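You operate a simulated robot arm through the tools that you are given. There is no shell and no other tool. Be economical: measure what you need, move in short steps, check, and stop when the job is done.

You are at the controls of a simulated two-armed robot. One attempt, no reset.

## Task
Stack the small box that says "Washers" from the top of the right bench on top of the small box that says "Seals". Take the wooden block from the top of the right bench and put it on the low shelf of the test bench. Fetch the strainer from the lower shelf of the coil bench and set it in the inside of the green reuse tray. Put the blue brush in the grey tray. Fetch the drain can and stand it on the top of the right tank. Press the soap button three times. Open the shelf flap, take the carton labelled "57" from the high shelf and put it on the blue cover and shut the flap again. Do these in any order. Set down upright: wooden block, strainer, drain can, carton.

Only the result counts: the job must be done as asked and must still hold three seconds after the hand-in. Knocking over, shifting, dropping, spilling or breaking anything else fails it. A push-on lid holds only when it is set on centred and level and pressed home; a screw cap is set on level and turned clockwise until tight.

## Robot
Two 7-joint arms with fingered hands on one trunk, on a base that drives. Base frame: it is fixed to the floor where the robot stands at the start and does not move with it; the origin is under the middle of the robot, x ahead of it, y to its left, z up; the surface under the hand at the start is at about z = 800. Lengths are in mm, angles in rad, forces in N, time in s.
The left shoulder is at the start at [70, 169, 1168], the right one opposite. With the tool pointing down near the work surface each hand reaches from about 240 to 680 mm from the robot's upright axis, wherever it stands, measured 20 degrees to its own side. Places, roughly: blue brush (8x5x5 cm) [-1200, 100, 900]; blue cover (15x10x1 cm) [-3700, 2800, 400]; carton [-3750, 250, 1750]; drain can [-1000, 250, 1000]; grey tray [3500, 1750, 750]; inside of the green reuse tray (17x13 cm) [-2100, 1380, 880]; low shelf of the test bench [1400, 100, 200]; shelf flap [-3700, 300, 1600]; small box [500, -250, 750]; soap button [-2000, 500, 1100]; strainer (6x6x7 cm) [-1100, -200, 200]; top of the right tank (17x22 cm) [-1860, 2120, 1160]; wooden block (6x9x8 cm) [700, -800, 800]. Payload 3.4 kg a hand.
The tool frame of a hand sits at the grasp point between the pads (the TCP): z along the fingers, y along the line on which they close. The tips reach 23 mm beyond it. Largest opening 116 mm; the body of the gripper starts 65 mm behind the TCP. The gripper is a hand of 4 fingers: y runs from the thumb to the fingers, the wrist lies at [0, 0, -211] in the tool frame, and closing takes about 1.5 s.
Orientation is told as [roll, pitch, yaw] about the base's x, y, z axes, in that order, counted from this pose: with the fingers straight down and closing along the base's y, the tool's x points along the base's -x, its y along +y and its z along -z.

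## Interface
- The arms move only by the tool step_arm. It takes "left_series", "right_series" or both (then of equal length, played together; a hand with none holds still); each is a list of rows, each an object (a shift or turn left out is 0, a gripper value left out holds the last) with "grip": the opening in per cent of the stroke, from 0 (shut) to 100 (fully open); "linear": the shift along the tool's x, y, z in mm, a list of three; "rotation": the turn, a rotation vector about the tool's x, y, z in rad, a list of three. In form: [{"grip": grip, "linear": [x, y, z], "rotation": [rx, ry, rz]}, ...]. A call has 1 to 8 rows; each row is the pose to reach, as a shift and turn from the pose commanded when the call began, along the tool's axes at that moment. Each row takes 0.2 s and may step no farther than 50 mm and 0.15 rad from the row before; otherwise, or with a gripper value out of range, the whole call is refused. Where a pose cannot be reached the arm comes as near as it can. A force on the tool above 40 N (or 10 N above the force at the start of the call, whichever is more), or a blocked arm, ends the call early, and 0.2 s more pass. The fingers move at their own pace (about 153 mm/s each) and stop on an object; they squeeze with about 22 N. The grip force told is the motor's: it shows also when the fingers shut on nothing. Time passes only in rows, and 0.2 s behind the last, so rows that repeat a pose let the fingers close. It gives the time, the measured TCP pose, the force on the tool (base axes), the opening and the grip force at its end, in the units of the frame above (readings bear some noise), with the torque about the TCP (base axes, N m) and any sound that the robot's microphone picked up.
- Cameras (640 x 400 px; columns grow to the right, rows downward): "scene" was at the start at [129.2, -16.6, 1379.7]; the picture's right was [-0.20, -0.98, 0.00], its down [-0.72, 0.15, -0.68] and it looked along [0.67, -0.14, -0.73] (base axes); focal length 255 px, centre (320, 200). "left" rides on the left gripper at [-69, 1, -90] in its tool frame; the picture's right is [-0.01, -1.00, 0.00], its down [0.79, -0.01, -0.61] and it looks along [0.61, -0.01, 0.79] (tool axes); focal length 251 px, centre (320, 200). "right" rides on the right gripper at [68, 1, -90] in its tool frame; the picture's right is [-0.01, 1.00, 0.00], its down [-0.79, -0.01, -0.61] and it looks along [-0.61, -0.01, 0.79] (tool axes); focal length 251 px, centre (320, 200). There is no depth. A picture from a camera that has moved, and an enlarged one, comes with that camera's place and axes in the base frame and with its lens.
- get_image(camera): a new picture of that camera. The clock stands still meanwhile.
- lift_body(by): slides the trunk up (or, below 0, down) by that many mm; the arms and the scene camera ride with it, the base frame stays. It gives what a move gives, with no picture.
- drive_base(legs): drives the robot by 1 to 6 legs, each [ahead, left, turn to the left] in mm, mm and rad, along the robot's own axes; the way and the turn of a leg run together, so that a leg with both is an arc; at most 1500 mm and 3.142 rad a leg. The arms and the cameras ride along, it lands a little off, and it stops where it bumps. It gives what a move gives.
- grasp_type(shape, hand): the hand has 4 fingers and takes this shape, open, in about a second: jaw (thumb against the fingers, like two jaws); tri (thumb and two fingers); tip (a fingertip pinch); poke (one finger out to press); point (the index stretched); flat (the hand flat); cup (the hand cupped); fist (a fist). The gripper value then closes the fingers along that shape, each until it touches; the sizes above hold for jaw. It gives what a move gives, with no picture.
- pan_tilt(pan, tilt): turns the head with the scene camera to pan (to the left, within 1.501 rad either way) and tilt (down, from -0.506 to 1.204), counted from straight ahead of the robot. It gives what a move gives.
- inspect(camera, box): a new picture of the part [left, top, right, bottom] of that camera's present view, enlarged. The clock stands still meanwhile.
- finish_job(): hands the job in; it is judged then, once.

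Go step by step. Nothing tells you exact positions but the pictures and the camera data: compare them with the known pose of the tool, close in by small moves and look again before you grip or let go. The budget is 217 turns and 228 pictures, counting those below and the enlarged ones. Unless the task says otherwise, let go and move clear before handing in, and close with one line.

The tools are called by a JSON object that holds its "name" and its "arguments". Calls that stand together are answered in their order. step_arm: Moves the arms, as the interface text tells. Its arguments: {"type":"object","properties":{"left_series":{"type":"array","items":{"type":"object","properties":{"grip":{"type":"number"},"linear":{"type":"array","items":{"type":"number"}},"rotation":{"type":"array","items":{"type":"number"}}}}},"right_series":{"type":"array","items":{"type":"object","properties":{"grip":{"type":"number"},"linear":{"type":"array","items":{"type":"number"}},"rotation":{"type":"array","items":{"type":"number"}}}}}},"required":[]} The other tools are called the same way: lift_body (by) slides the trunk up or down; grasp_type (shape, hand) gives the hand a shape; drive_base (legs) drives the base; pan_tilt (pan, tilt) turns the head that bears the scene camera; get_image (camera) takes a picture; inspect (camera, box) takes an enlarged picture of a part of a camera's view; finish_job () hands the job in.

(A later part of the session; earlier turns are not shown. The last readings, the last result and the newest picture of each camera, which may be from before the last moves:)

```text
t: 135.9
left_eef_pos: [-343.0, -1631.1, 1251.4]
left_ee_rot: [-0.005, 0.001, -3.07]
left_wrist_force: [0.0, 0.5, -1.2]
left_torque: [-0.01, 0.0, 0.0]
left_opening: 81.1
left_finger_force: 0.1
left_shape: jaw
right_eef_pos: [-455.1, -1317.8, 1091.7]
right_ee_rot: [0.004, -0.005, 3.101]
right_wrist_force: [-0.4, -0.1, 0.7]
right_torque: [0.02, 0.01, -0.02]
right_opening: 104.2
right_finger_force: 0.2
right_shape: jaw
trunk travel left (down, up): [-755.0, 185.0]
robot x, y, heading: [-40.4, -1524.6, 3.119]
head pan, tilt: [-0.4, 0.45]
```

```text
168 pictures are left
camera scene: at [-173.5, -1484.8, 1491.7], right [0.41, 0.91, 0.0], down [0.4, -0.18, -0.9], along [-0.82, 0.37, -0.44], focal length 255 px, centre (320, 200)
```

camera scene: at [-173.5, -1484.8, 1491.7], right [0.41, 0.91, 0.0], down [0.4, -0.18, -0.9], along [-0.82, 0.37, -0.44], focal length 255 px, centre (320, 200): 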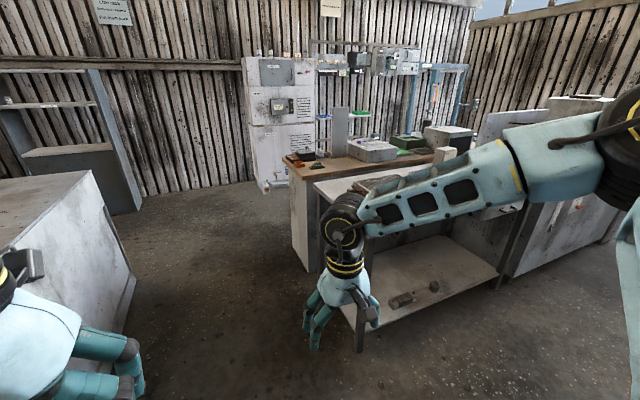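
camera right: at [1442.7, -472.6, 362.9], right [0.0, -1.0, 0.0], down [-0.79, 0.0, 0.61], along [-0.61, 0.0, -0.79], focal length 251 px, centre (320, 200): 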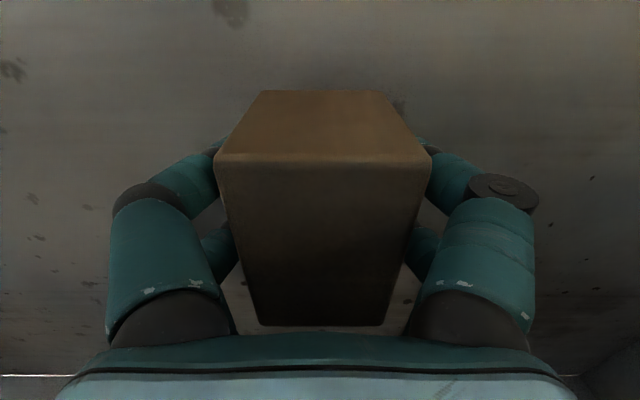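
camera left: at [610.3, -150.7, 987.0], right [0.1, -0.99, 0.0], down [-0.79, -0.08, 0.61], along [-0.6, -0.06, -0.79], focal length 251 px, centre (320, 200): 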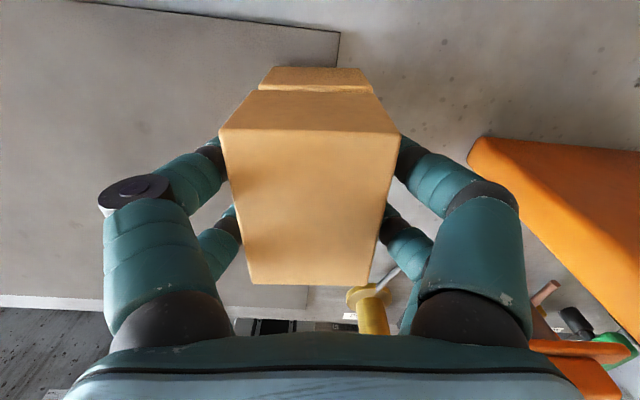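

I see the coil bench with a lower shelf ahead-right. I drive along in front of it.

{"name": "drive_base", "arguments": {"legs": [[150, 0, 0.02], [0, -1350, 0]]}}

{"name": "pan_tilt", "arguments": {"pan": 0.0, "tilt": 0.7}}

{"name": "get_image", "arguments": {"camera": "scene"}}

{"name": "pan_tilt", "arguments": {"pan": -0.6, "tilt": 0.5}}

{"name": "get_image", "arguments": {"camera": "scene"}}

```text
t: 143.6
left_eef_pos: [-511.1, -307.2, 1250.6]
left_ee_rot: [-0.005, -0.002, -3.012]
left_wrist_force: [0.2, 0.0, -0.6]
left_torque: [0.01, -0.02, -0.05]
left_opening: 81.1
left_finger_force: 0.1
left_shape: jaw
right_eef_pos: [-638.8, -0.4, 1092.4]
right_ee_rot: [0.002, -0.004, -3.124]
right_wrist_force: [0.5, -0.6, -0.3]
right_torque: [-0.01, 0.0, 0.02]
right_opening: 104.4
right_finger_force: 0.1
right_shape: jaw
trunk travel left (down, up): [-755.0, 185.0]
robot x, y, heading: [-210.8, -182.6, -3.103]
head pan, tilt: [-0.4, 0.45]
```

```text
t: 144.5
left_eef_pos: [-510.2, -305.8, 1249.8]
left_ee_rot: [-0.005, 0.001, -3.013]
left_wrist_force: [-0.5, 0.2, -0.8]
left_torque: [-0.01, 0.01, -0.04]
left_opening: 80.9
left_finger_force: 0.1
left_shape: jaw
right_eef_pos: [-641.4, -0.3, 1091.0]
right_ee_rot: [0.002, -0.006, -3.123]
right_wrist_force: [0.0, 0.2, -0.6]
right_torque: [0.0, 0.0, -0.03]
right_opening: 104.5
right_finger_force: 0.0
right_shape: jaw
trunk travel left (down, up): [-755.0, 185.0]
robot x, y, heading: [-216.0, -181.5, -3.104]
head pan, tilt: [0.0, 0.7]
```

```text
167 pictures are left
camera scene: at [-348.5, -186.2, 1469.6], right [-0.04, 1.0, 0.0], down [0.64, 0.02, -0.77], along [-0.76, -0.03, -0.64], focal length 255 px, centre (320, 200)
```

scene: 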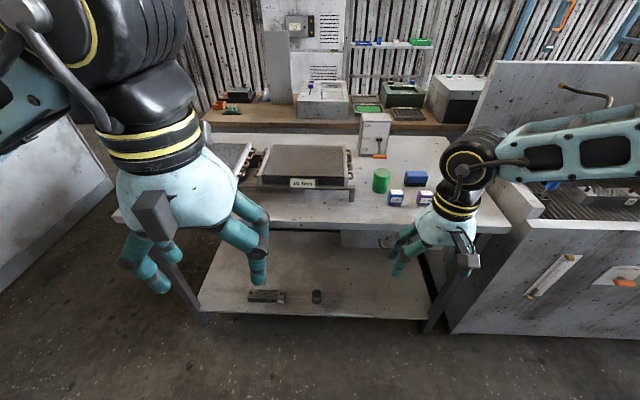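

```text
t: 145.5
left_eef_pos: [-509.9, -306.7, 1250.0]
left_ee_rot: [-0.006, 0.001, -3.012]
left_wrist_force: [-0.4, -0.3, -0.3]
left_torque: [0.0, -0.03, 0.04]
left_opening: 81.0
left_finger_force: 0.2
left_shape: jaw
right_eef_pos: [-638.9, -0.2, 1091.3]
right_ee_rot: [0.005, -0.004, -3.123]
right_wrist_force: [-0.5, -0.4, -0.4]
right_torque: [-0.03, -0.01, 0.0]
right_opening: 104.3
right_finger_force: 0.1
right_shape: jaw
trunk travel left (down, up): [-755.0, 185.0]
robot x, y, heading: [-213.4, -183.0, -3.105]
head pan, tilt: [-0.6, 0.499]
```

```text
166 pictures are left
camera scene: at [-340.7, -134.8, 1487.3], right [0.53, 0.85, 0.0], down [0.41, -0.25, -0.88], along [-0.74, 0.47, -0.48], focal length 255 px, centre (320, 200)
```

scene: 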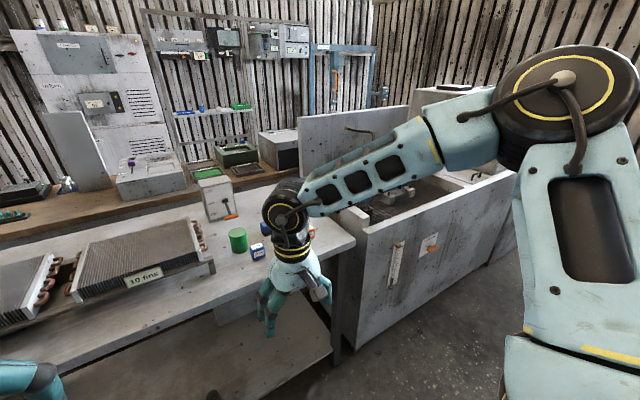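

{"name": "pan_tilt", "arguments": {"pan": -0.2, "tilt": 0.6}}

{"name": "step_arm", "arguments": {"right_series": [{"linear": [45, 0, 0]}, {"linear": [90, 0, 0]}, {"linear": [120, 0, 0]}, {"linear": [150, 0, 0]}]}}

{"name": "inspect", "arguments": {"camera": "scene", "box": [220, 80, 470, 240]}}

{"name": "get_image", "arguments": {"camera": "scene"}}

```text
t: 146.4
left_eef_pos: [-511.4, -307.0, 1251.8]
left_ee_rot: [-0.007, 0.0, -3.013]
left_wrist_force: [-0.2, 0.1, -0.7]
left_torque: [-0.01, 0.01, 0.02]
left_opening: 81.0
left_finger_force: 0.0
left_shape: jaw
right_eef_pos: [-640.5, -0.1, 1089.9]
right_ee_rot: [0.004, -0.006, -3.126]
right_wrist_force: [-0.7, 0.3, 0.6]
right_torque: [-0.03, -0.01, -0.01]
right_opening: 104.4
right_finger_force: 0.1
right_shape: jaw
trunk travel left (down, up): [-755.0, 185.0]
robot x, y, heading: [-215.5, -181.5, -3.102]
head pan, tilt: [-0.201, 0.6]
```

```text
t: 147.4
left_eef_pos: [-510.5, -307.5, 1251.2]
left_ee_rot: [-0.005, 0.001, -3.012]
left_wrist_force: [0.6, -1.1, 0.7]
left_torque: [-0.01, 0.01, -0.01]
left_opening: 80.7
left_finger_force: 0.1
left_shape: jaw
right_eef_pos: [-515.3, -3.6, 1095.4]
right_ee_rot: [0.002, -0.005, -3.125]
right_wrist_force: [-0.3, -0.7, 0.3]
right_torque: [0.02, 0.02, -0.02]
right_opening: 104.2
right_finger_force: 0.0
right_shape: jaw
right hand out of reach, approached as far as the arm can: row 4
trunk travel left (down, up): [-755.0, 185.0]
robot x, y, heading: [-211.7, -183.2, -3.104]
head pan, tilt: [-0.201, 0.6]
```

```text
2.50 times, centred on (345, 160) of scene
camera zoom: at [-351.0, -169.3, 1478.2], right [0.16, 0.99, 0.0], down [0.56, -0.09, -0.82], along [-0.81, 0.13, -0.57], focal length 637 px, centre (258, 300)
```

zoom: 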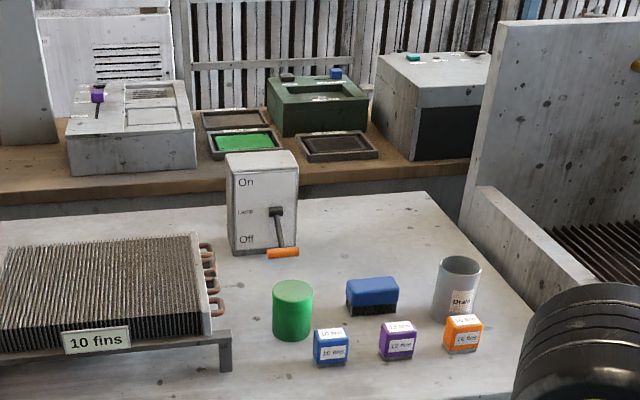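

```text
164 pictures are left
camera scene: at [-351.0, -169.3, 1478.2], right [0.16, 0.99, 0.0], down [0.56, -0.09, -0.82], along [-0.81, 0.13, -0.57], focal length 255 px, centre (320, 200)
```

scene: 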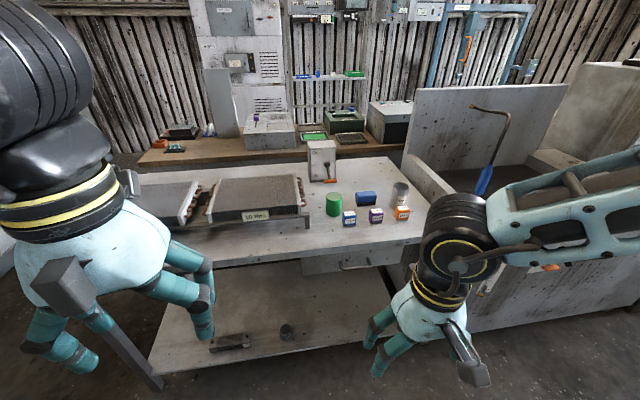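

The drain can is the grey cup marked "Drain", the blue brush stands next to it. Now I look at the lower shelf for the strainer.

{"name": "inspect", "arguments": {"camera": "scene", "box": [160, 250, 400, 390]}}

{"name": "get_image", "arguments": {"camera": "right"}}

```text
2.67 times, centred on (280, 320) of scene
camera zoom: at [-351.0, -169.3, 1478.2], right [0.16, 0.99, 0.0], down [0.56, -0.09, -0.82], along [-0.81, 0.13, -0.57], focal length 680 px, centre (427, -120)
```

zoom: 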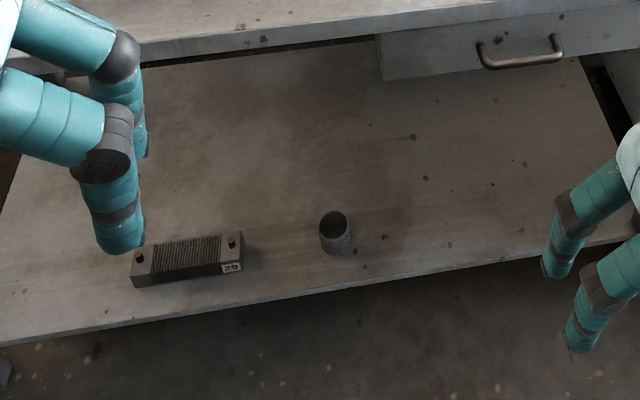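

```text
162 pictures are left
camera right: at [-447.2, -4.1, 1184.8], right [0.01, -1.0, 0.0], down [-0.79, 0.0, 0.61], along [-0.61, -0.01, -0.79], focal length 251 px, centre (320, 200)
```

right: 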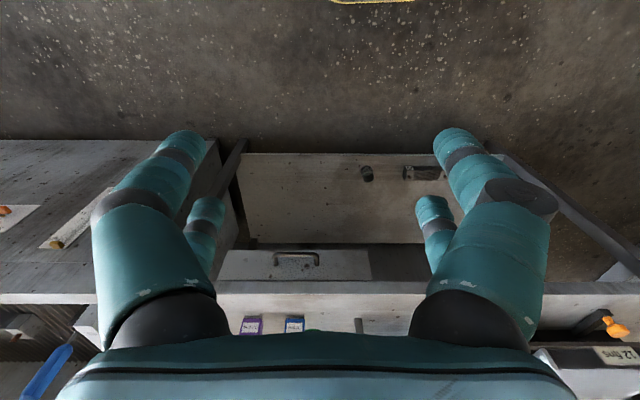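

The strainer is at about (-1025, -226), 70 mm inside the shelf edge. I position the base, then lower the trunk for the left hand.

{"name": "drive_base", "arguments": {"legs": [[260, -147, -0.038]]}}

{"name": "lift_body", "arguments": {"by": -400}}

{"name": "lift_body", "arguments": {"by": -345}}

{"name": "pan_tilt", "arguments": {"pan": 0.0, "tilt": 0.75}}

{"name": "get_image", "arguments": {"camera": "scene"}}

{"name": "get_image", "arguments": {"camera": "left"}}

```text
t: 149.4
left_eef_pos: [-774.7, -154.7, 1252.7]
left_ee_rot: [-0.005, 0.0, -3.05]
left_wrist_force: [1.1, 0.8, -0.2]
left_torque: [0.01, -0.01, -0.01]
left_opening: 80.8
left_finger_force: 0.1
left_shape: jaw
right_eef_pos: [-769.7, 147.5, 1097.0]
right_ee_rot: [0.002, -0.004, 3.12]
right_wrist_force: [0.6, -0.3, -0.4]
right_torque: [0.03, 0.0, 0.01]
right_opening: 104.1
right_finger_force: 0.0
right_shape: jaw
trunk travel left (down, up): [-755.0, 185.0]
robot x, y, heading: [-478.4, -41.3, 3.138]
head pan, tilt: [-0.201, 0.6]
```

```text
t: 153.2
left_eef_pos: [-777.8, -153.0, 852.2]
left_ee_rot: [-0.005, 0.001, -3.051]
left_wrist_force: [0.0, 0.2, -0.5]
left_torque: [0.03, 0.0, 0.02]
left_opening: 81.1
left_finger_force: 0.1
left_shape: jaw
right_eef_pos: [-770.0, 149.2, 697.2]
right_ee_rot: [0.003, -0.003, 3.12]
right_wrist_force: [-0.1, -0.9, -0.5]
right_torque: [-0.01, 0.01, 0.02]
right_opening: 104.4
right_finger_force: 0.0
right_shape: jaw
trunk travel left (down, up): [-355.0, 585.0]
robot x, y, heading: [-476.1, -42.4, 3.145]
head pan, tilt: [-0.201, 0.6]
```

```text
t: 156.6
left_eef_pos: [-775.4, -154.4, 506.7]
left_ee_rot: [-0.006, 0.002, -3.052]
left_wrist_force: [-0.2, 0.5, 0.1]
left_torque: [-0.01, 0.03, -0.04]
left_opening: 80.6
left_finger_force: 0.1
left_shape: jaw
right_eef_pos: [-768.9, 149.4, 350.7]
right_ee_rot: [0.0, -0.004, 3.12]
right_wrist_force: [0.3, 0.2, 0.8]
right_torque: [0.02, -0.01, -0.01]
right_opening: 104.2
right_finger_force: 0.1
right_shape: jaw
trunk travel left (down, up): [-10.0, 930.0]
robot x, y, heading: [-475.9, -38.1, 3.141]
head pan, tilt: [-0.201, 0.6]
```

```text
t: 157.3
left_eef_pos: [-776.6, -153.2, 505.1]
left_ee_rot: [-0.004, 0.0, -3.05]
left_wrist_force: [-0.7, 0.9, 0.7]
left_torque: [0.0, -0.01, 0.0]
left_opening: 80.4
left_finger_force: 0.1
left_shape: jaw
right_eef_pos: [-769.9, 149.1, 350.7]
right_ee_rot: [0.002, -0.004, 3.12]
right_wrist_force: [0.1, -0.4, 0.5]
right_torque: [-0.02, -0.03, -0.01]
right_opening: 103.8
right_finger_force: 0.2
right_shape: jaw
trunk travel left (down, up): [-10.0, 930.0]
robot x, y, heading: [-477.8, -38.1, 3.14]
head pan, tilt: [0.0, 0.75]
```

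```text
161 pictures are left
camera scene: at [-608.0, -39.9, 720.4], right [0.0, 1.0, 0.0], down [0.68, 0.0, -0.73], along [-0.73, 0.0, -0.68], focal length 255 px, centre (320, 200)
```

scene: 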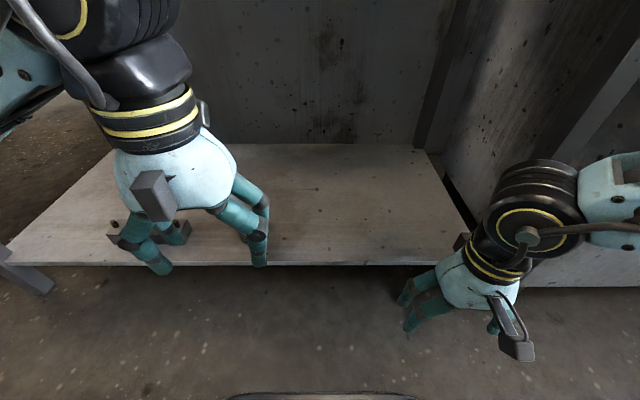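

```text
160 pictures are left
camera left: at [-845.1, -161.1, 596.2], right [-0.1, 0.99, 0.0], down [0.79, 0.08, 0.61], along [0.6, 0.06, -0.79], focal length 251 px, centre (320, 200)
```

left: 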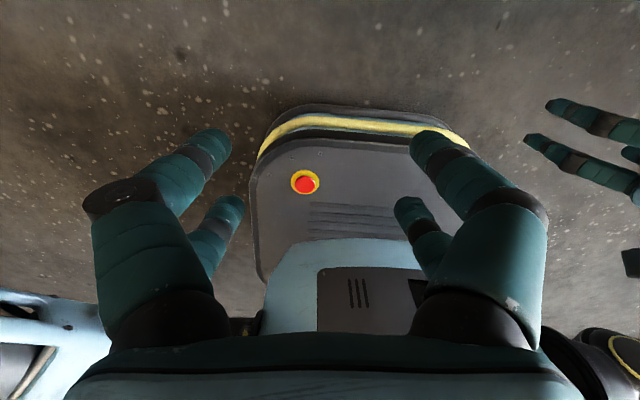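

{"name": "step_arm", "arguments": {"left_series": [{"linear": [0, 0, 45], "grip": 100}, {"linear": [0, 0, 90]}, {"linear": [0, 15, 125]}, {"linear": [-45, 30, 125]}, {"linear": [-90, 40, 125]}, {"linear": [-135, 49, 125]}, {"linear": [-180, 49, 125]}]}}

{"name": "get_image", "arguments": {"camera": "scene"}}

{"name": "get_image", "arguments": {"camera": "left"}}

```text
t: 158.9
left_eef_pos: [-950.8, -217.6, 382.3]
left_ee_rot: [-0.003, 0.001, -3.053]
left_wrist_force: [-0.2, 0.7, -0.5]
left_torque: [0.01, 0.02, 0.0]
left_opening: 115.8
left_finger_force: 0.1
left_shape: jaw
right_eef_pos: [-769.2, 149.3, 351.6]
right_ee_rot: [0.002, -0.003, 3.119]
right_wrist_force: [-0.2, -0.1, -0.4]
right_torque: [0.0, -0.01, 0.02]
right_opening: 104.5
right_finger_force: 0.1
right_shape: jaw
trunk travel left (down, up): [-10.0, 930.0]
robot x, y, heading: [-476.1, -39.7, 3.143]
head pan, tilt: [0.0, 0.75]
```

```text
159 pictures are left
camera scene: at [-608.0, -40.0, 720.3], right [0.0, 1.0, 0.0], down [0.68, 0.0, -0.73], along [-0.73, 0.0, -0.68], focal length 255 px, centre (320, 200)
```

scene: 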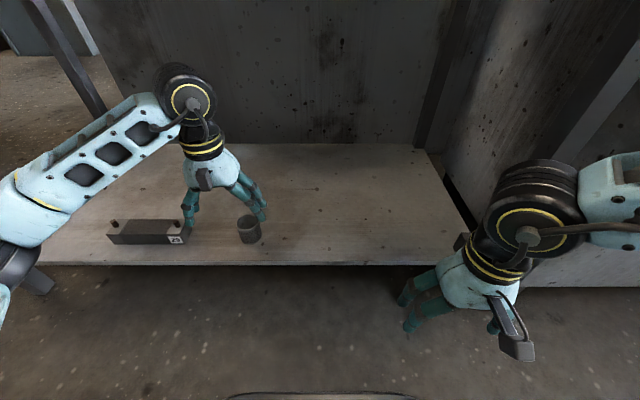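

```text
158 pictures are left
camera left: at [-1019.8, -224.9, 471.5], right [-0.1, 1.0, 0.0], down [0.79, 0.08, 0.61], along [0.6, 0.06, -0.79], focal length 251 px, centre (320, 200)
```

left: 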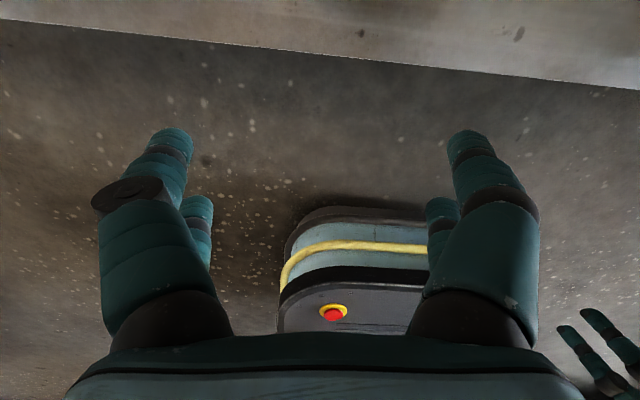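

{"name": "step_arm", "arguments": {"left_series": [{"linear": [-35, -4, 0]}, {"linear": [-70, -8, 0]}, {"linear": [-70, -8, 45]}, {"linear": [-70, -8, 80]}]}}

{"name": "get_image", "arguments": {"camera": "left"}}

{"name": "inspect", "arguments": {"camera": "scene", "box": [120, 130, 340, 270]}}

```text
t: 159.9
left_eef_pos: [-1021.4, -215.2, 299.2]
left_ee_rot: [-0.005, 0.0, -3.05]
left_wrist_force: [-0.6, -0.7, -0.4]
left_torque: [0.02, -0.02, 0.01]
left_opening: 115.9
left_finger_force: 0.1
left_shape: jaw
right_eef_pos: [-769.3, 148.7, 352.1]
right_ee_rot: [0.0, -0.004, 3.121]
right_wrist_force: [-0.7, 0.8, -0.1]
right_torque: [0.03, -0.03, 0.02]
right_opening: 104.0
right_finger_force: 0.0
right_shape: jaw
trunk travel left (down, up): [-10.0, 930.0]
robot x, y, heading: [-473.3, -39.5, 3.141]
head pan, tilt: [0.0, 0.75]
```

```text
157 pictures are left
camera left: at [-1090.0, -223.3, 389.3], right [-0.1, 1.0, 0.0], down [0.79, 0.08, 0.61], along [0.6, 0.06, -0.79], focal length 251 px, centre (320, 200)
```

left: 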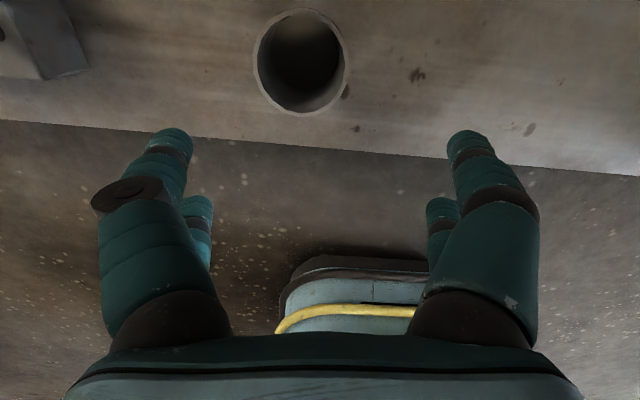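

```text
2.86 times, centred on (230, 200) of scene
camera zoom: at [-608.0, -39.9, 720.4], right [0.0, 1.0, 0.0], down [0.68, 0.0, -0.73], along [-0.73, 0.0, -0.68], focal length 728 px, centre (577, 200)
```

zoom: 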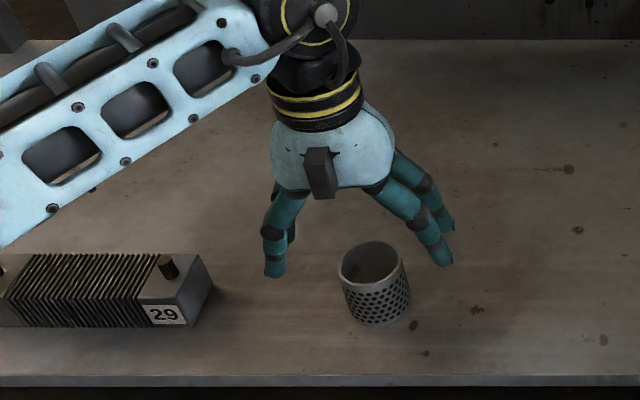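

Triangulating gives the strainer rim at z≈217 and centre (-1057, -233), shelf near z≈150. I correct and check before descending.

{"name": "step_arm", "arguments": {"left_series": [{"linear": [-20, 8, 0]}, {"linear": [-37, 15, 20]}, {"linear": [-37, 15, 50]}]}}

{"name": "get_image", "arguments": {"camera": "left"}}

{"name": "inspect", "arguments": {"camera": "scene", "box": [120, 130, 340, 270]}}

```text
t: 160.7
left_eef_pos: [-1058.3, -232.4, 250.0]
left_ee_rot: [-0.005, -0.001, -3.052]
left_wrist_force: [0.4, 0.4, -0.2]
left_torque: [0.0, -0.01, -0.03]
left_opening: 116.0
left_finger_force: 0.1
left_shape: jaw
right_eef_pos: [-769.6, 149.7, 351.0]
right_ee_rot: [0.002, -0.002, 3.12]
right_wrist_force: [0.3, 0.9, 0.4]
right_torque: [-0.02, -0.01, 0.0]
right_opening: 104.0
right_finger_force: 0.1
right_shape: jaw
trunk travel left (down, up): [-10.0, 930.0]
robot x, y, heading: [-473.9, -40.6, 3.143]
head pan, tilt: [0.0, 0.75]
```

```text
155 pictures are left
camera left: at [-1126.8, -240.6, 339.2], right [-0.1, 0.99, 0.0], down [0.79, 0.08, 0.61], along [0.6, 0.06, -0.79], focal length 251 px, centre (320, 200)
```

left: 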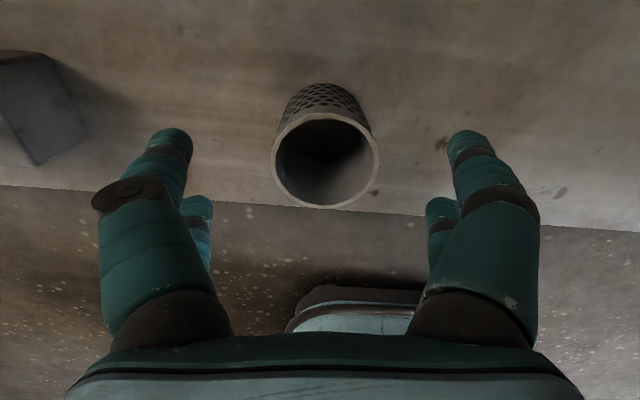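

```text
2.86 times, centred on (230, 200) of scene
camera zoom: at [-608.0, -39.9, 720.4], right [0.0, 1.0, 0.0], down [0.68, 0.0, -0.73], along [-0.73, 0.0, -0.68], focal length 728 px, centre (577, 200)
```

zoom: 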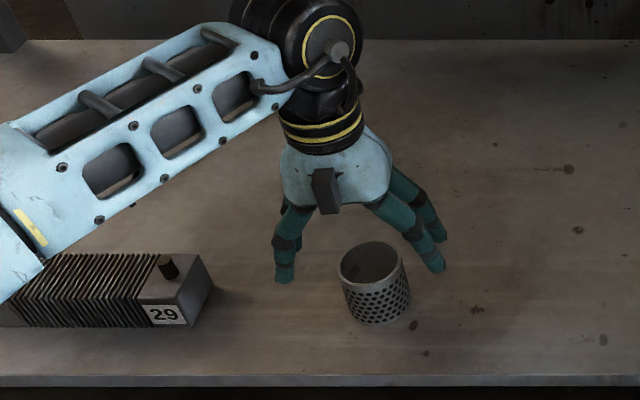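

{"name": "step_arm", "arguments": {"left_series": [{"linear": [-4, -3, 25]}, {"linear": [-4, -3, 50]}, {"linear": [-4, -3, 60]}, {"linear": [-4, -3, 60], "grip": 0}, {"linear": [-4, -3, 60], "grip": 0}, {"linear": [-4, -3, 60], "grip": 0}, {"linear": [-4, -3, 60], "grip": 0}, {"linear": [-4, -3, 60], "grip": 0}]}}

{"name": "get_image", "arguments": {"camera": "left"}}

```text
t: 162.5
left_eef_pos: [-1062.8, -231.4, 188.7]
left_ee_rot: [-0.007, 0.001, -3.054]
left_wrist_force: [0.4, -0.6, 0.2]
left_torque: [0.01, 0.02, -0.01]
left_opening: 37.2
left_finger_force: 22.3
left_shape: jaw
right_eef_pos: [-769.5, 148.9, 351.7]
right_ee_rot: [0.001, -0.004, 3.119]
right_wrist_force: [0.1, -0.6, 0.0]
right_torque: [0.0, 0.0, 0.04]
right_opening: 104.3
right_finger_force: 0.1
right_shape: jaw
trunk travel left (down, up): [-10.0, 930.0]
robot x, y, heading: [-478.2, -36.2, 3.144]
head pan, tilt: [0.0, 0.75]
```

```text
153 pictures are left
camera left: at [-1130.1, -238.3, 279.8], right [-0.1, 0.99, 0.0], down [0.79, 0.08, 0.61], along [0.6, 0.06, -0.79], focal length 251 px, centre (320, 200)
```

left: 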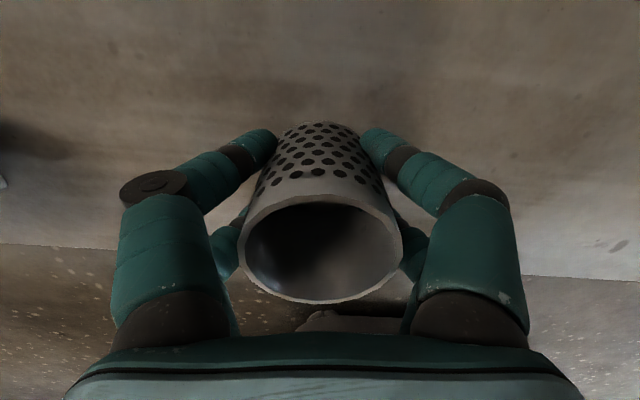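

Strainer gripped. Lift a bit and withdraw from the shelf.

{"name": "step_arm", "arguments": {"left_series": [{"linear": [0, 0, -30]}, {"linear": [0, 0, -70]}, {"linear": [0, 0, -110]}, {"linear": [0, 0, -150]}, {"linear": [45, 0, -170]}, {"linear": [90, 0, -180]}, {"linear": [135, 0, -185]}, {"linear": [180, 0, -190]}]}}

{"name": "drive_base", "arguments": {"legs": [[-260, 0, 0]]}}

{"name": "lift_body", "arguments": {"by": 400}}

{"name": "lift_body", "arguments": {"by": 400}}

{"name": "pan_tilt", "arguments": {"pan": -0.4, "tilt": 0.7}}

{"name": "get_image", "arguments": {"camera": "scene"}}

{"name": "get_image", "arguments": {"camera": "left"}}

```text
t: 164.3
left_eef_pos: [-882.2, -217.0, 379.1]
left_ee_rot: [-0.003, -0.001, -3.05]
left_wrist_force: [0.3, 0.3, -0.8]
left_torque: [0.02, -0.01, 0.0]
left_opening: 36.5
left_finger_force: 22.3
left_shape: jaw
right_eef_pos: [-770.0, 148.6, 351.0]
right_ee_rot: [0.002, -0.003, 3.118]
right_wrist_force: [-1.2, -0.1, 0.2]
right_torque: [0.03, 0.02, -0.01]
right_opening: 104.1
right_finger_force: 0.1
right_shape: jaw
trunk travel left (down, up): [-10.0, 930.0]
robot x, y, heading: [-478.9, -38.3, 3.142]
head pan, tilt: [0.0, 0.75]
```

```text
t: 166.2
left_eef_pos: [-621.6, -218.2, 379.6]
left_ee_rot: [-0.005, 0.001, -3.048]
left_wrist_force: [-0.6, -0.5, -1.5]
left_torque: [0.01, 0.03, 0.0]
left_opening: 36.6
left_finger_force: 22.1
left_shape: jaw
right_eef_pos: [-509.5, 148.8, 351.4]
right_ee_rot: [0.004, -0.003, 3.121]
right_wrist_force: [-0.2, 0.1, -0.2]
right_torque: [0.0, 0.0, -0.04]
right_opening: 104.5
right_finger_force: 0.0
right_shape: jaw
trunk travel left (down, up): [-10.0, 930.0]
robot x, y, heading: [-216.7, -39.5, -3.135]
head pan, tilt: [0.0, 0.75]
```

```text
t: 170.0
left_eef_pos: [-621.5, -217.1, 778.5]
left_ee_rot: [-0.005, 0.0, -3.049]
left_wrist_force: [-0.9, -0.4, -0.4]
left_torque: [0.01, -0.02, -0.01]
left_opening: 36.9
left_finger_force: 22.2
left_shape: jaw
right_eef_pos: [-509.7, 149.5, 751.6]
right_ee_rot: [0.002, -0.005, 3.123]
right_wrist_force: [0.4, -0.2, 0.3]
right_torque: [0.01, -0.03, 0.0]
right_opening: 104.1
right_finger_force: 0.1
right_shape: jaw
trunk travel left (down, up): [-410.0, 530.0]
robot x, y, heading: [-217.3, -41.3, -3.14]
head pan, tilt: [0.0, 0.75]
```

```text
t: 173.9
left_eef_pos: [-623.1, -216.7, 1179.0]
left_ee_rot: [-0.005, -0.002, -3.05]
left_wrist_force: [-0.1, 0.3, -0.4]
left_torque: [0.03, -0.02, 0.02]
left_opening: 36.5
left_finger_force: 22.3
left_shape: jaw
right_eef_pos: [-509.7, 148.8, 1151.6]
right_ee_rot: [0.001, -0.003, 3.122]
right_wrist_force: [0.1, -0.5, 0.5]
right_torque: [0.0, 0.05, 0.0]
right_opening: 104.3
right_finger_force: 0.1
right_shape: jaw
trunk travel left (down, up): [-810.0, 130.0]
robot x, y, heading: [-217.1, -37.5, -3.14]
head pan, tilt: [0.0, 0.75]
```

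```text
t: 174.7
left_eef_pos: [-622.0, -217.9, 1180.1]
left_ee_rot: [-0.005, -0.001, -3.05]
left_wrist_force: [-0.8, -0.2, -2.1]
left_torque: [-0.04, 0.0, -0.03]
left_opening: 36.9
left_finger_force: 22.0
left_shape: jaw
right_eef_pos: [-509.8, 147.6, 1151.2]
right_ee_rot: [0.001, -0.004, 3.124]
right_wrist_force: [0.2, -0.4, 0.3]
right_torque: [0.04, -0.02, 0.03]
right_opening: 104.2
right_finger_force: 0.0
right_shape: jaw
trunk travel left (down, up): [-810.0, 130.0]
robot x, y, heading: [-218.0, -37.0, -3.142]
head pan, tilt: [-0.4, 0.7]
```

```text
152 pictures are left
camera scene: at [-343.1, -7.2, 1524.6], right [0.39, 0.92, 0.0], down [0.59, -0.25, -0.76], along [-0.71, 0.3, -0.64], focal length 255 px, centre (320, 200)
```

scene: 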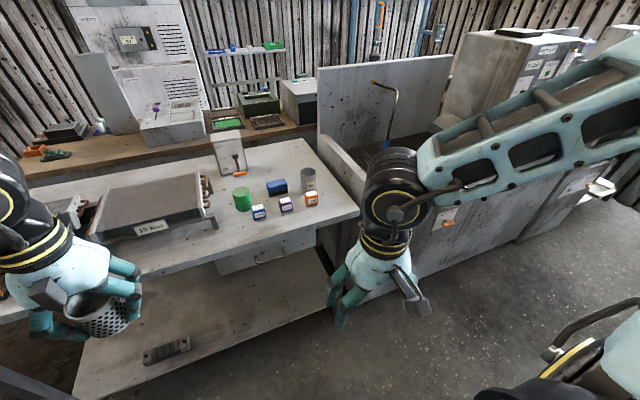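

```text
151 pictures are left
camera left: at [-690.8, -225.1, 1269.2], right [-0.1, 0.99, 0.0], down [0.79, 0.08, 0.61], along [0.6, 0.07, -0.79], focal length 251 px, centre (320, 200)
```

left: 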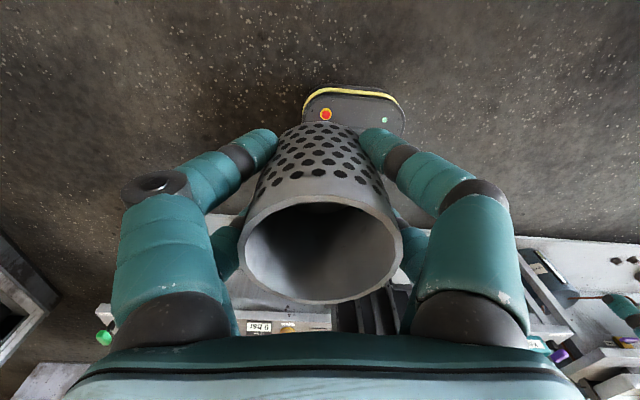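

Strainer held upright. Now I drive so the right hand can reach the drain can.

{"name": "drive_base", "arguments": {"legs": [[330, -125, 0]]}}

{"name": "get_image", "arguments": {"camera": "right"}}

{"name": "get_image", "arguments": {"camera": "scene"}}

```text
t: 177.0
left_eef_pos: [-953.3, -90.9, 1180.2]
left_ee_rot: [-0.005, -0.002, -3.055]
left_wrist_force: [-0.7, -0.6, -1.4]
left_torque: [0.02, 0.01, 0.04]
left_opening: 36.8
left_finger_force: 21.8
left_shape: jaw
right_eef_pos: [-838.5, 276.0, 1152.6]
right_ee_rot: [0.002, -0.005, 3.117]
right_wrist_force: [0.4, 0.6, 0.4]
right_torque: [0.0, -0.02, -0.01]
right_opening: 104.5
right_finger_force: 0.1
right_shape: jaw
trunk travel left (down, up): [-810.0, 130.0]
robot x, y, heading: [-548.4, 87.1, 3.144]
head pan, tilt: [-0.4, 0.7]
```

```text
150 pictures are left
camera right: at [-770.0, 271.6, 1240.2], right [-0.03, -1.0, 0.0], down [-0.79, 0.03, 0.61], along [-0.61, 0.02, -0.79], focal length 251 px, centre (320, 200)
```

right: 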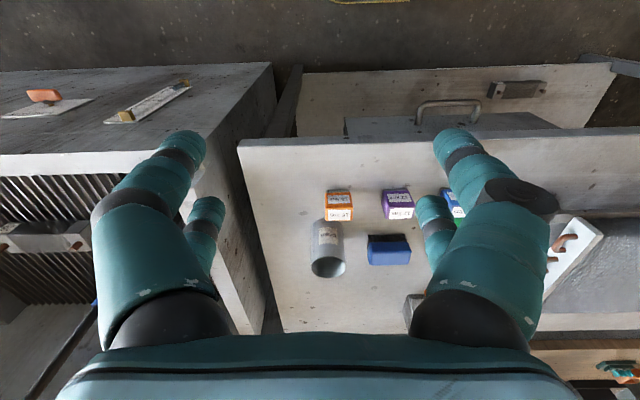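

```text
149 pictures are left
camera scene: at [-671.7, 117.9, 1524.8], right [0.39, 0.92, 0.0], down [0.59, -0.25, -0.77], along [-0.7, 0.3, -0.64], focal length 255 px, centre (320, 200)
```

scene: 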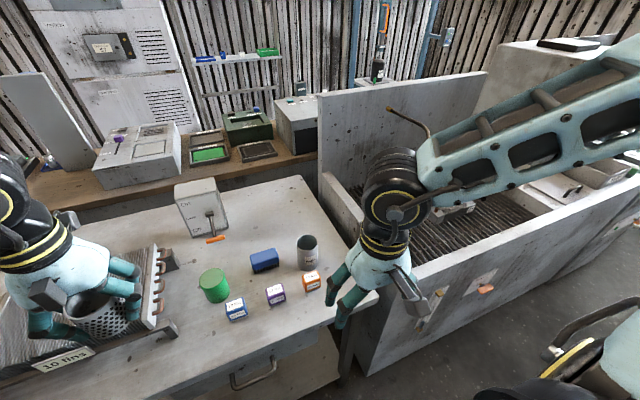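

Drain can: centre about (-1140, 271), z 845–950. I move the right hand above it.

{"name": "step_arm", "arguments": {"right_series": [{"linear": [-45, 2, 0], "grip": 80}, {"linear": [-90, 4, 0]}, {"linear": [-135, 6, 0]}, {"linear": [-180, 8, 10]}, {"linear": [-220, 10, 30]}, {"linear": [-260, 12, 50]}, {"linear": [-285, 12, 80]}, {"linear": [-302, 12, 115]}]}}

{"name": "get_image", "arguments": {"camera": "right"}}

{"name": "inspect", "arguments": {"camera": "scene", "box": [220, 180, 400, 320]}}

```text
t: 178.8
left_eef_pos: [-953.3, -89.9, 1178.1]
left_ee_rot: [-0.005, 0.002, -3.055]
left_wrist_force: [0.0, 0.3, -2.4]
left_torque: [0.0, 0.02, 0.01]
left_opening: 36.7
left_finger_force: 21.9
left_shape: jaw
right_eef_pos: [-1088.0, 306.3, 1062.3]
right_ee_rot: [0.003, -0.007, 3.117]
right_wrist_force: [-0.7, 0.8, -0.3]
right_torque: [-0.01, 0.02, -0.03]
right_opening: 93.3
right_finger_force: 0.1
right_shape: jaw
right hand out of reach, approached as far as the arm can: row 6, 7, 8
trunk travel left (down, up): [-810.0, 130.0]
robot x, y, heading: [-544.5, 84.4, 3.138]
head pan, tilt: [-0.4, 0.7]
```

```text
148 pictures are left
camera right: at [-1019.9, 302.7, 1150.5], right [-0.03, -1.0, 0.0], down [-0.79, 0.03, 0.61], along [-0.61, 0.02, -0.79], focal length 251 px, centre (320, 200)
```

right: 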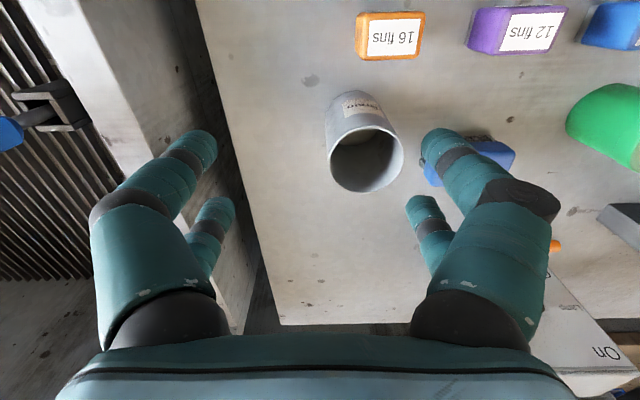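

```text
2.86 times, centred on (310, 250) of scene
camera zoom: at [-674.6, 118.9, 1524.5], right [0.39, 0.92, 0.0], down [0.59, -0.25, -0.76], along [-0.7, 0.3, -0.64], focal length 728 px, centre (349, 57)
```

zoom: 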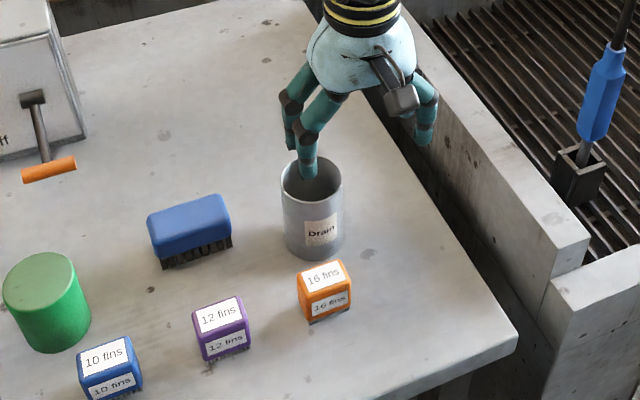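

The arm runs out of reach, so I back the hand slightly, lower the trunk and bring the base 70 mm closer.

{"name": "step_arm", "arguments": {"right_series": [{"linear": [35, 0, -30]}, {"linear": [65, 0, -65]}]}}

{"name": "drive_base", "arguments": {"legs": [[80, 0, 0]]}}

{"name": "lift_body", "arguments": {"by": -80}}

{"name": "get_image", "arguments": {"camera": "right"}}

```text
t: 179.4
left_eef_pos: [-950.7, -91.6, 1179.4]
left_ee_rot: [-0.006, -0.001, -3.054]
left_wrist_force: [0.6, -0.9, -1.1]
left_torque: [-0.04, 0.01, -0.01]
left_opening: 36.5
left_finger_force: 21.9
left_shape: jaw
right_eef_pos: [-1019.4, 303.0, 1129.8]
right_ee_rot: [0.002, -0.007, 3.117]
right_wrist_force: [0.7, 0.2, 0.7]
right_torque: [-0.02, -0.01, -0.01]
right_opening: 93.3
right_finger_force: 0.1
right_shape: jaw
trunk travel left (down, up): [-810.0, 130.0]
robot x, y, heading: [-545.0, 90.2, 3.135]
head pan, tilt: [-0.4, 0.7]
```

```text
t: 180.5
left_eef_pos: [-1027.9, -90.9, 1181.2]
left_ee_rot: [-0.005, -0.003, -3.054]
left_wrist_force: [0.7, -0.6, -1.2]
left_torque: [-0.03, 0.07, 0.02]
left_opening: 36.7
left_finger_force: 22.3
left_shape: jaw
right_eef_pos: [-1095.2, 303.2, 1129.1]
right_ee_rot: [0.003, -0.009, 3.117]
right_wrist_force: [1.4, -0.5, 0.9]
right_torque: [0.04, 0.0, -0.02]
right_opening: 93.1
right_finger_force: 0.0
right_shape: jaw
trunk travel left (down, up): [-810.0, 130.0]
robot x, y, heading: [-623.1, 83.6, 3.14]
head pan, tilt: [-0.4, 0.7]
```

```text
t: 181.7
left_eef_pos: [-1031.9, -90.3, 1100.4]
left_ee_rot: [-0.005, 0.001, -3.054]
left_wrist_force: [0.6, -0.3, -2.1]
left_torque: [-0.01, 0.0, -0.01]
left_opening: 36.7
left_finger_force: 22.2
left_shape: jaw
right_eef_pos: [-1099.2, 304.3, 1047.5]
right_ee_rot: [0.002, -0.006, 3.117]
right_wrist_force: [0.9, -0.2, -0.7]
right_torque: [0.01, -0.02, -0.02]
right_opening: 93.0
right_finger_force: 0.1
right_shape: jaw
trunk travel left (down, up): [-730.0, 210.0]
robot x, y, heading: [-624.0, 86.8, 3.141]
head pan, tilt: [-0.4, 0.7]
```

```text
146 pictures are left
camera right: at [-1030.6, 301.4, 1136.7], right [-0.03, -1.0, 0.0], down [-0.79, 0.03, 0.61], along [-0.61, 0.02, -0.79], focal length 251 px, centre (320, 200)
```

right: 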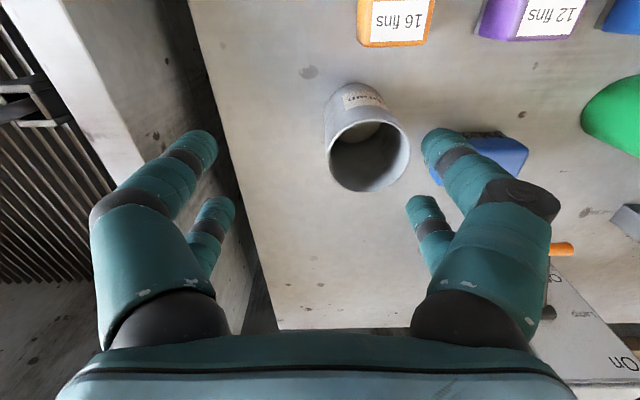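

{"name": "step_arm", "arguments": {"right_series": [{"linear": [-13, 20, 0]}, {"linear": [-26, 38, 20]}, {"linear": [-26, 38, 55]}]}}

{"name": "get_image", "arguments": {"camera": "right"}}

{"name": "inspect", "arguments": {"camera": "scene", "box": [260, 180, 440, 320]}}

```text
t: 182.4
left_eef_pos: [-1034.1, -88.9, 1100.0]
left_ee_rot: [-0.003, -0.001, -3.053]
left_wrist_force: [-0.7, -0.1, -1.6]
left_torque: [0.01, 0.02, 0.0]
left_opening: 36.7
left_finger_force: 22.1
left_shape: jaw
right_eef_pos: [-1128.3, 265.7, 992.9]
right_ee_rot: [0.005, -0.005, 3.115]
right_wrist_force: [0.3, -0.2, 0.2]
right_torque: [-0.04, -0.03, 0.0]
right_opening: 93.0
right_finger_force: 0.0
right_shape: jaw
trunk travel left (down, up): [-730.0, 210.0]
robot x, y, heading: [-625.8, 84.9, 3.137]
head pan, tilt: [-0.4, 0.7]
```

```text
145 pictures are left
camera right: at [-1059.7, 262.8, 1082.0], right [-0.03, -1.0, 0.0], down [-0.79, 0.03, 0.61], along [-0.61, 0.02, -0.79], focal length 251 px, centre (320, 200)
```

right: 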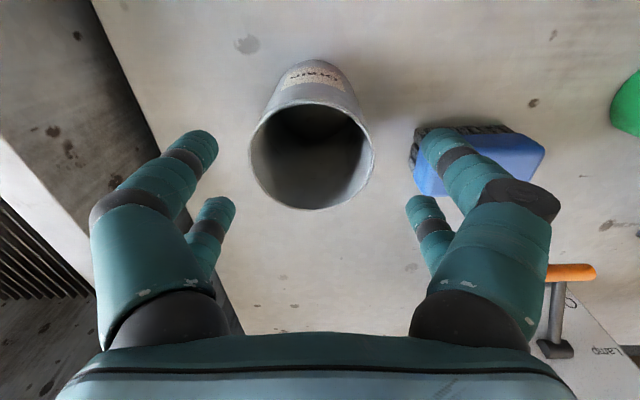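

```text
2.86 times, centred on (350, 250) of scene
camera zoom: at [-752.8, 119.7, 1444.6], right [0.39, 0.92, 0.0], down [0.59, -0.25, -0.76], along [-0.7, 0.3, -0.64], focal length 728 px, centre (234, 57)
```

zoom: 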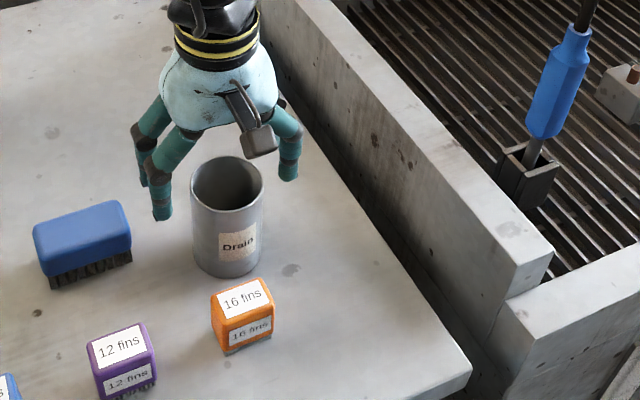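

{"name": "step_arm", "arguments": {"right_series": [{"linear": [10, -4, 0]}, {"linear": [10, -4, 40]}, {"linear": [10, -4, 80]}, {"linear": [10, -4, 82], "grip": 0}, {"linear": [10, -4, 82], "grip": 0}, {"linear": [10, -4, 82], "grip": 0}, {"linear": [10, -4, 82], "grip": 0}, {"linear": [10, -4, 82], "grip": 0}]}}

{"name": "get_image", "arguments": {"camera": "right"}}

{"name": "inspect", "arguments": {"camera": "scene", "box": [260, 180, 440, 320]}}

```text
t: 184.2
left_eef_pos: [-1032.8, -89.5, 1099.0]
left_ee_rot: [-0.006, -0.001, -3.054]
left_wrist_force: [-0.2, -0.1, -1.9]
left_torque: [0.02, 0.02, 0.0]
left_opening: 36.1
left_finger_force: 22.4
left_shape: jaw
right_eef_pos: [-1105.5, 279.6, 922.6]
right_ee_rot: [0.003, -0.004, 3.118]
right_wrist_force: [0.1, 1.5, 5.9]
right_torque: [0.24, -0.05, -0.02]
right_opening: 28.7
right_finger_force: 22.1
right_shape: jaw
right hand out of reach, approached as far as the arm can: row 3, 4, 5, 6, 7, 8
trunk travel left (down, up): [-730.0, 210.0]
robot x, y, heading: [-623.0, 85.1, 3.143]
head pan, tilt: [-0.4, 0.7]
```

```text
143 pictures are left
camera right: at [-1037.7, 277.1, 1010.6], right [-0.03, -1.0, 0.0], down [-0.79, 0.03, 0.61], along [-0.61, 0.02, -0.79], focal length 251 px, centre (320, 200)
```

right: 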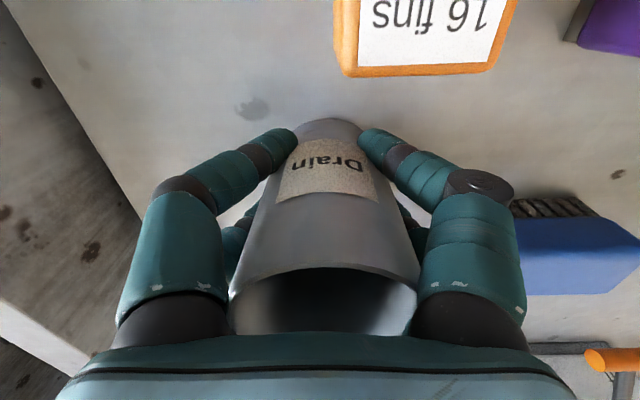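

```text
2.86 times, centred on (350, 250) of scene
camera zoom: at [-751.5, 119.2, 1444.7], right [0.39, 0.92, 0.0], down [0.59, -0.25, -0.77], along [-0.7, 0.3, -0.64], focal length 728 px, centre (234, 57)
```

zoom: 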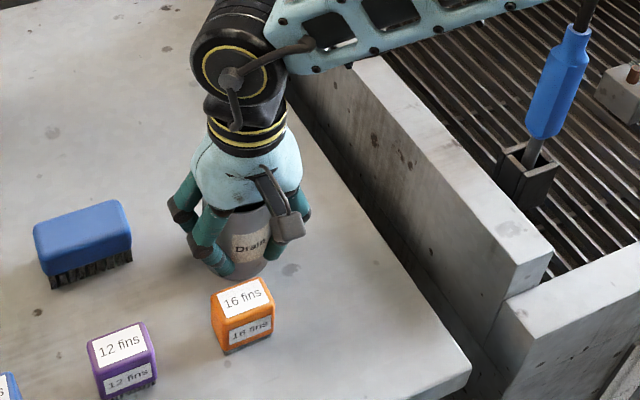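

The hand ended about 12 mm short of centre, but the fingers cage the can. I test-lift slightly and check it stays upright.

{"name": "step_arm", "arguments": {"right_series": [{"linear": [0, 0, -10]}, {"linear": [0, 0, -25]}, {"linear": [0, 0, -40]}]}}

{"name": "get_image", "arguments": {"camera": "right"}}

{"name": "inspect", "arguments": {"camera": "scene", "box": [260, 180, 440, 320]}}

```text
t: 185.1
left_eef_pos: [-1033.1, -90.9, 1100.0]
left_ee_rot: [-0.005, 0.001, -3.054]
left_wrist_force: [-0.5, 0.3, -2.0]
left_torque: [-0.03, 0.01, -0.03]
left_opening: 36.4
left_finger_force: 22.0
left_shape: jaw
right_eef_pos: [-1107.7, 279.3, 961.6]
right_ee_rot: [0.002, -0.005, 3.117]
right_wrist_force: [-0.1, 0.4, -0.7]
right_torque: [-0.03, -0.01, -0.01]
right_opening: 28.6
right_finger_force: 21.6
right_shape: jaw
trunk travel left (down, up): [-730.0, 210.0]
robot x, y, heading: [-624.9, 84.7, 3.147]
head pan, tilt: [-0.4, 0.7]
```

```text
141 pictures are left
camera right: at [-1039.6, 277.4, 1050.5], right [-0.03, -1.0, 0.0], down [-0.79, 0.03, 0.61], along [-0.61, 0.02, -0.79], focal length 251 px, centre (320, 200)
```

right: 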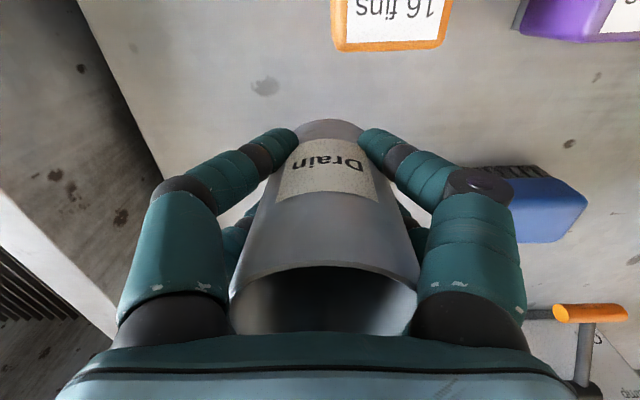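

```text
2.86 times, centred on (350, 250) of scene
camera zoom: at [-752.4, 118.8, 1444.6], right [0.39, 0.92, 0.0], down [0.59, -0.25, -0.76], along [-0.7, 0.3, -0.64], focal length 728 px, centre (234, 57)
```

zoom: 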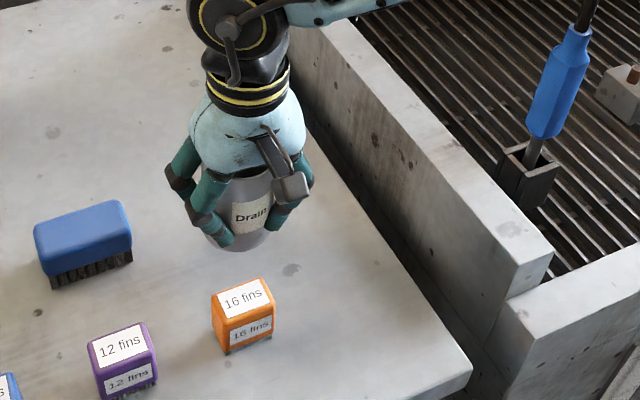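

Can firmly held. I raise it, back off, and drive up the aisle in +y to look for the tanks and the reuse tray.

{"name": "step_arm", "arguments": {"right_series": [{"linear": [20, 0, -45]}, {"linear": [60, 0, -70]}, {"linear": [100, 0, -90]}, {"linear": [140, 0, -100]}]}}

{"name": "lift_body", "arguments": {"by": 150}}

{"name": "drive_base", "arguments": {"legs": [[-330, 0, 0]]}}

{"name": "pan_tilt", "arguments": {"pan": -1.0, "tilt": 0.4}}

{"name": "get_image", "arguments": {"camera": "scene"}}

```text
t: 186.1
left_eef_pos: [-1030.5, -90.2, 1100.2]
left_ee_rot: [-0.007, 0.0, -3.055]
left_wrist_force: [0.8, 0.5, -1.9]
left_torque: [0.0, 0.04, 0.02]
left_opening: 36.7
left_finger_force: 22.0
left_shape: jaw
right_eef_pos: [-963.4, 276.7, 1062.4]
right_ee_rot: [0.001, -0.005, 3.115]
right_wrist_force: [0.3, -0.2, -1.2]
right_torque: [0.02, 0.04, 0.01]
right_opening: 28.0
right_finger_force: 22.0
right_shape: jaw
trunk travel left (down, up): [-730.0, 210.0]
robot x, y, heading: [-629.4, 83.7, 3.137]
head pan, tilt: [-0.4, 0.7]
```

```text
t: 187.8
left_eef_pos: [-1033.2, -89.6, 1248.9]
left_ee_rot: [-0.004, 0.0, -3.054]
left_wrist_force: [-1.1, 0.0, -1.8]
left_torque: [0.0, -0.01, 0.01]
left_opening: 36.3
left_finger_force: 22.0
left_shape: jaw
right_eef_pos: [-964.4, 277.4, 1210.6]
right_ee_rot: [0.002, -0.003, 3.117]
right_wrist_force: [-0.4, 0.1, -0.7]
right_torque: [-0.03, 0.01, -0.02]
right_opening: 28.2
right_finger_force: 21.9
right_shape: jaw
trunk travel left (down, up): [-880.0, 60.0]
robot x, y, heading: [-621.4, 86.4, 3.139]
head pan, tilt: [-0.4, 0.7]
```

```text
t: 190.0
left_eef_pos: [-704.4, -91.2, 1248.1]
left_ee_rot: [-0.005, 0.003, -3.055]
left_wrist_force: [-1.0, -0.6, -1.5]
left_torque: [0.01, -0.02, 0.0]
left_opening: 36.3
left_finger_force: 22.1
left_shape: jaw
right_eef_pos: [-637.2, 274.4, 1210.4]
right_ee_rot: [0.001, -0.001, 3.116]
right_wrist_force: [-0.1, 0.4, -0.9]
right_torque: [0.01, -0.01, -0.02]
right_opening: 28.2
right_finger_force: 22.3
right_shape: jaw
trunk travel left (down, up): [-880.0, 60.0]
robot x, y, heading: [-296.1, 87.8, 3.137]
head pan, tilt: [-0.4, 0.7]
```

```text
t: 191.0
left_eef_pos: [-702.2, -90.2, 1249.1]
left_ee_rot: [-0.005, 0.001, -3.056]
left_wrist_force: [-0.3, 0.6, -1.1]
left_torque: [0.0, 0.0, 0.04]
left_opening: 36.4
left_finger_force: 21.7
left_shape: jaw
right_eef_pos: [-634.4, 275.1, 1211.9]
right_ee_rot: [0.001, -0.005, 3.118]
right_wrist_force: [0.3, 1.2, -1.1]
right_torque: [0.01, -0.03, 0.01]
right_opening: 28.0
right_finger_force: 22.3
right_shape: jaw
trunk travel left (down, up): [-880.0, 60.0]
robot x, y, heading: [-294.7, 84.1, 3.14]
head pan, tilt: [-1.0, 0.4]
```

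```text
139 pictures are left
camera scene: at [-392.6, 162.5, 1621.4], right [0.84, 0.54, 0.0], down [0.21, -0.33, -0.92], along [-0.49, 0.78, -0.39], focal length 255 px, centre (320, 200)
```

scene: 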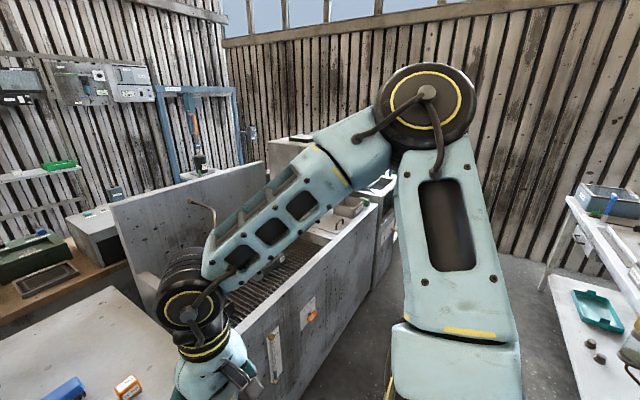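

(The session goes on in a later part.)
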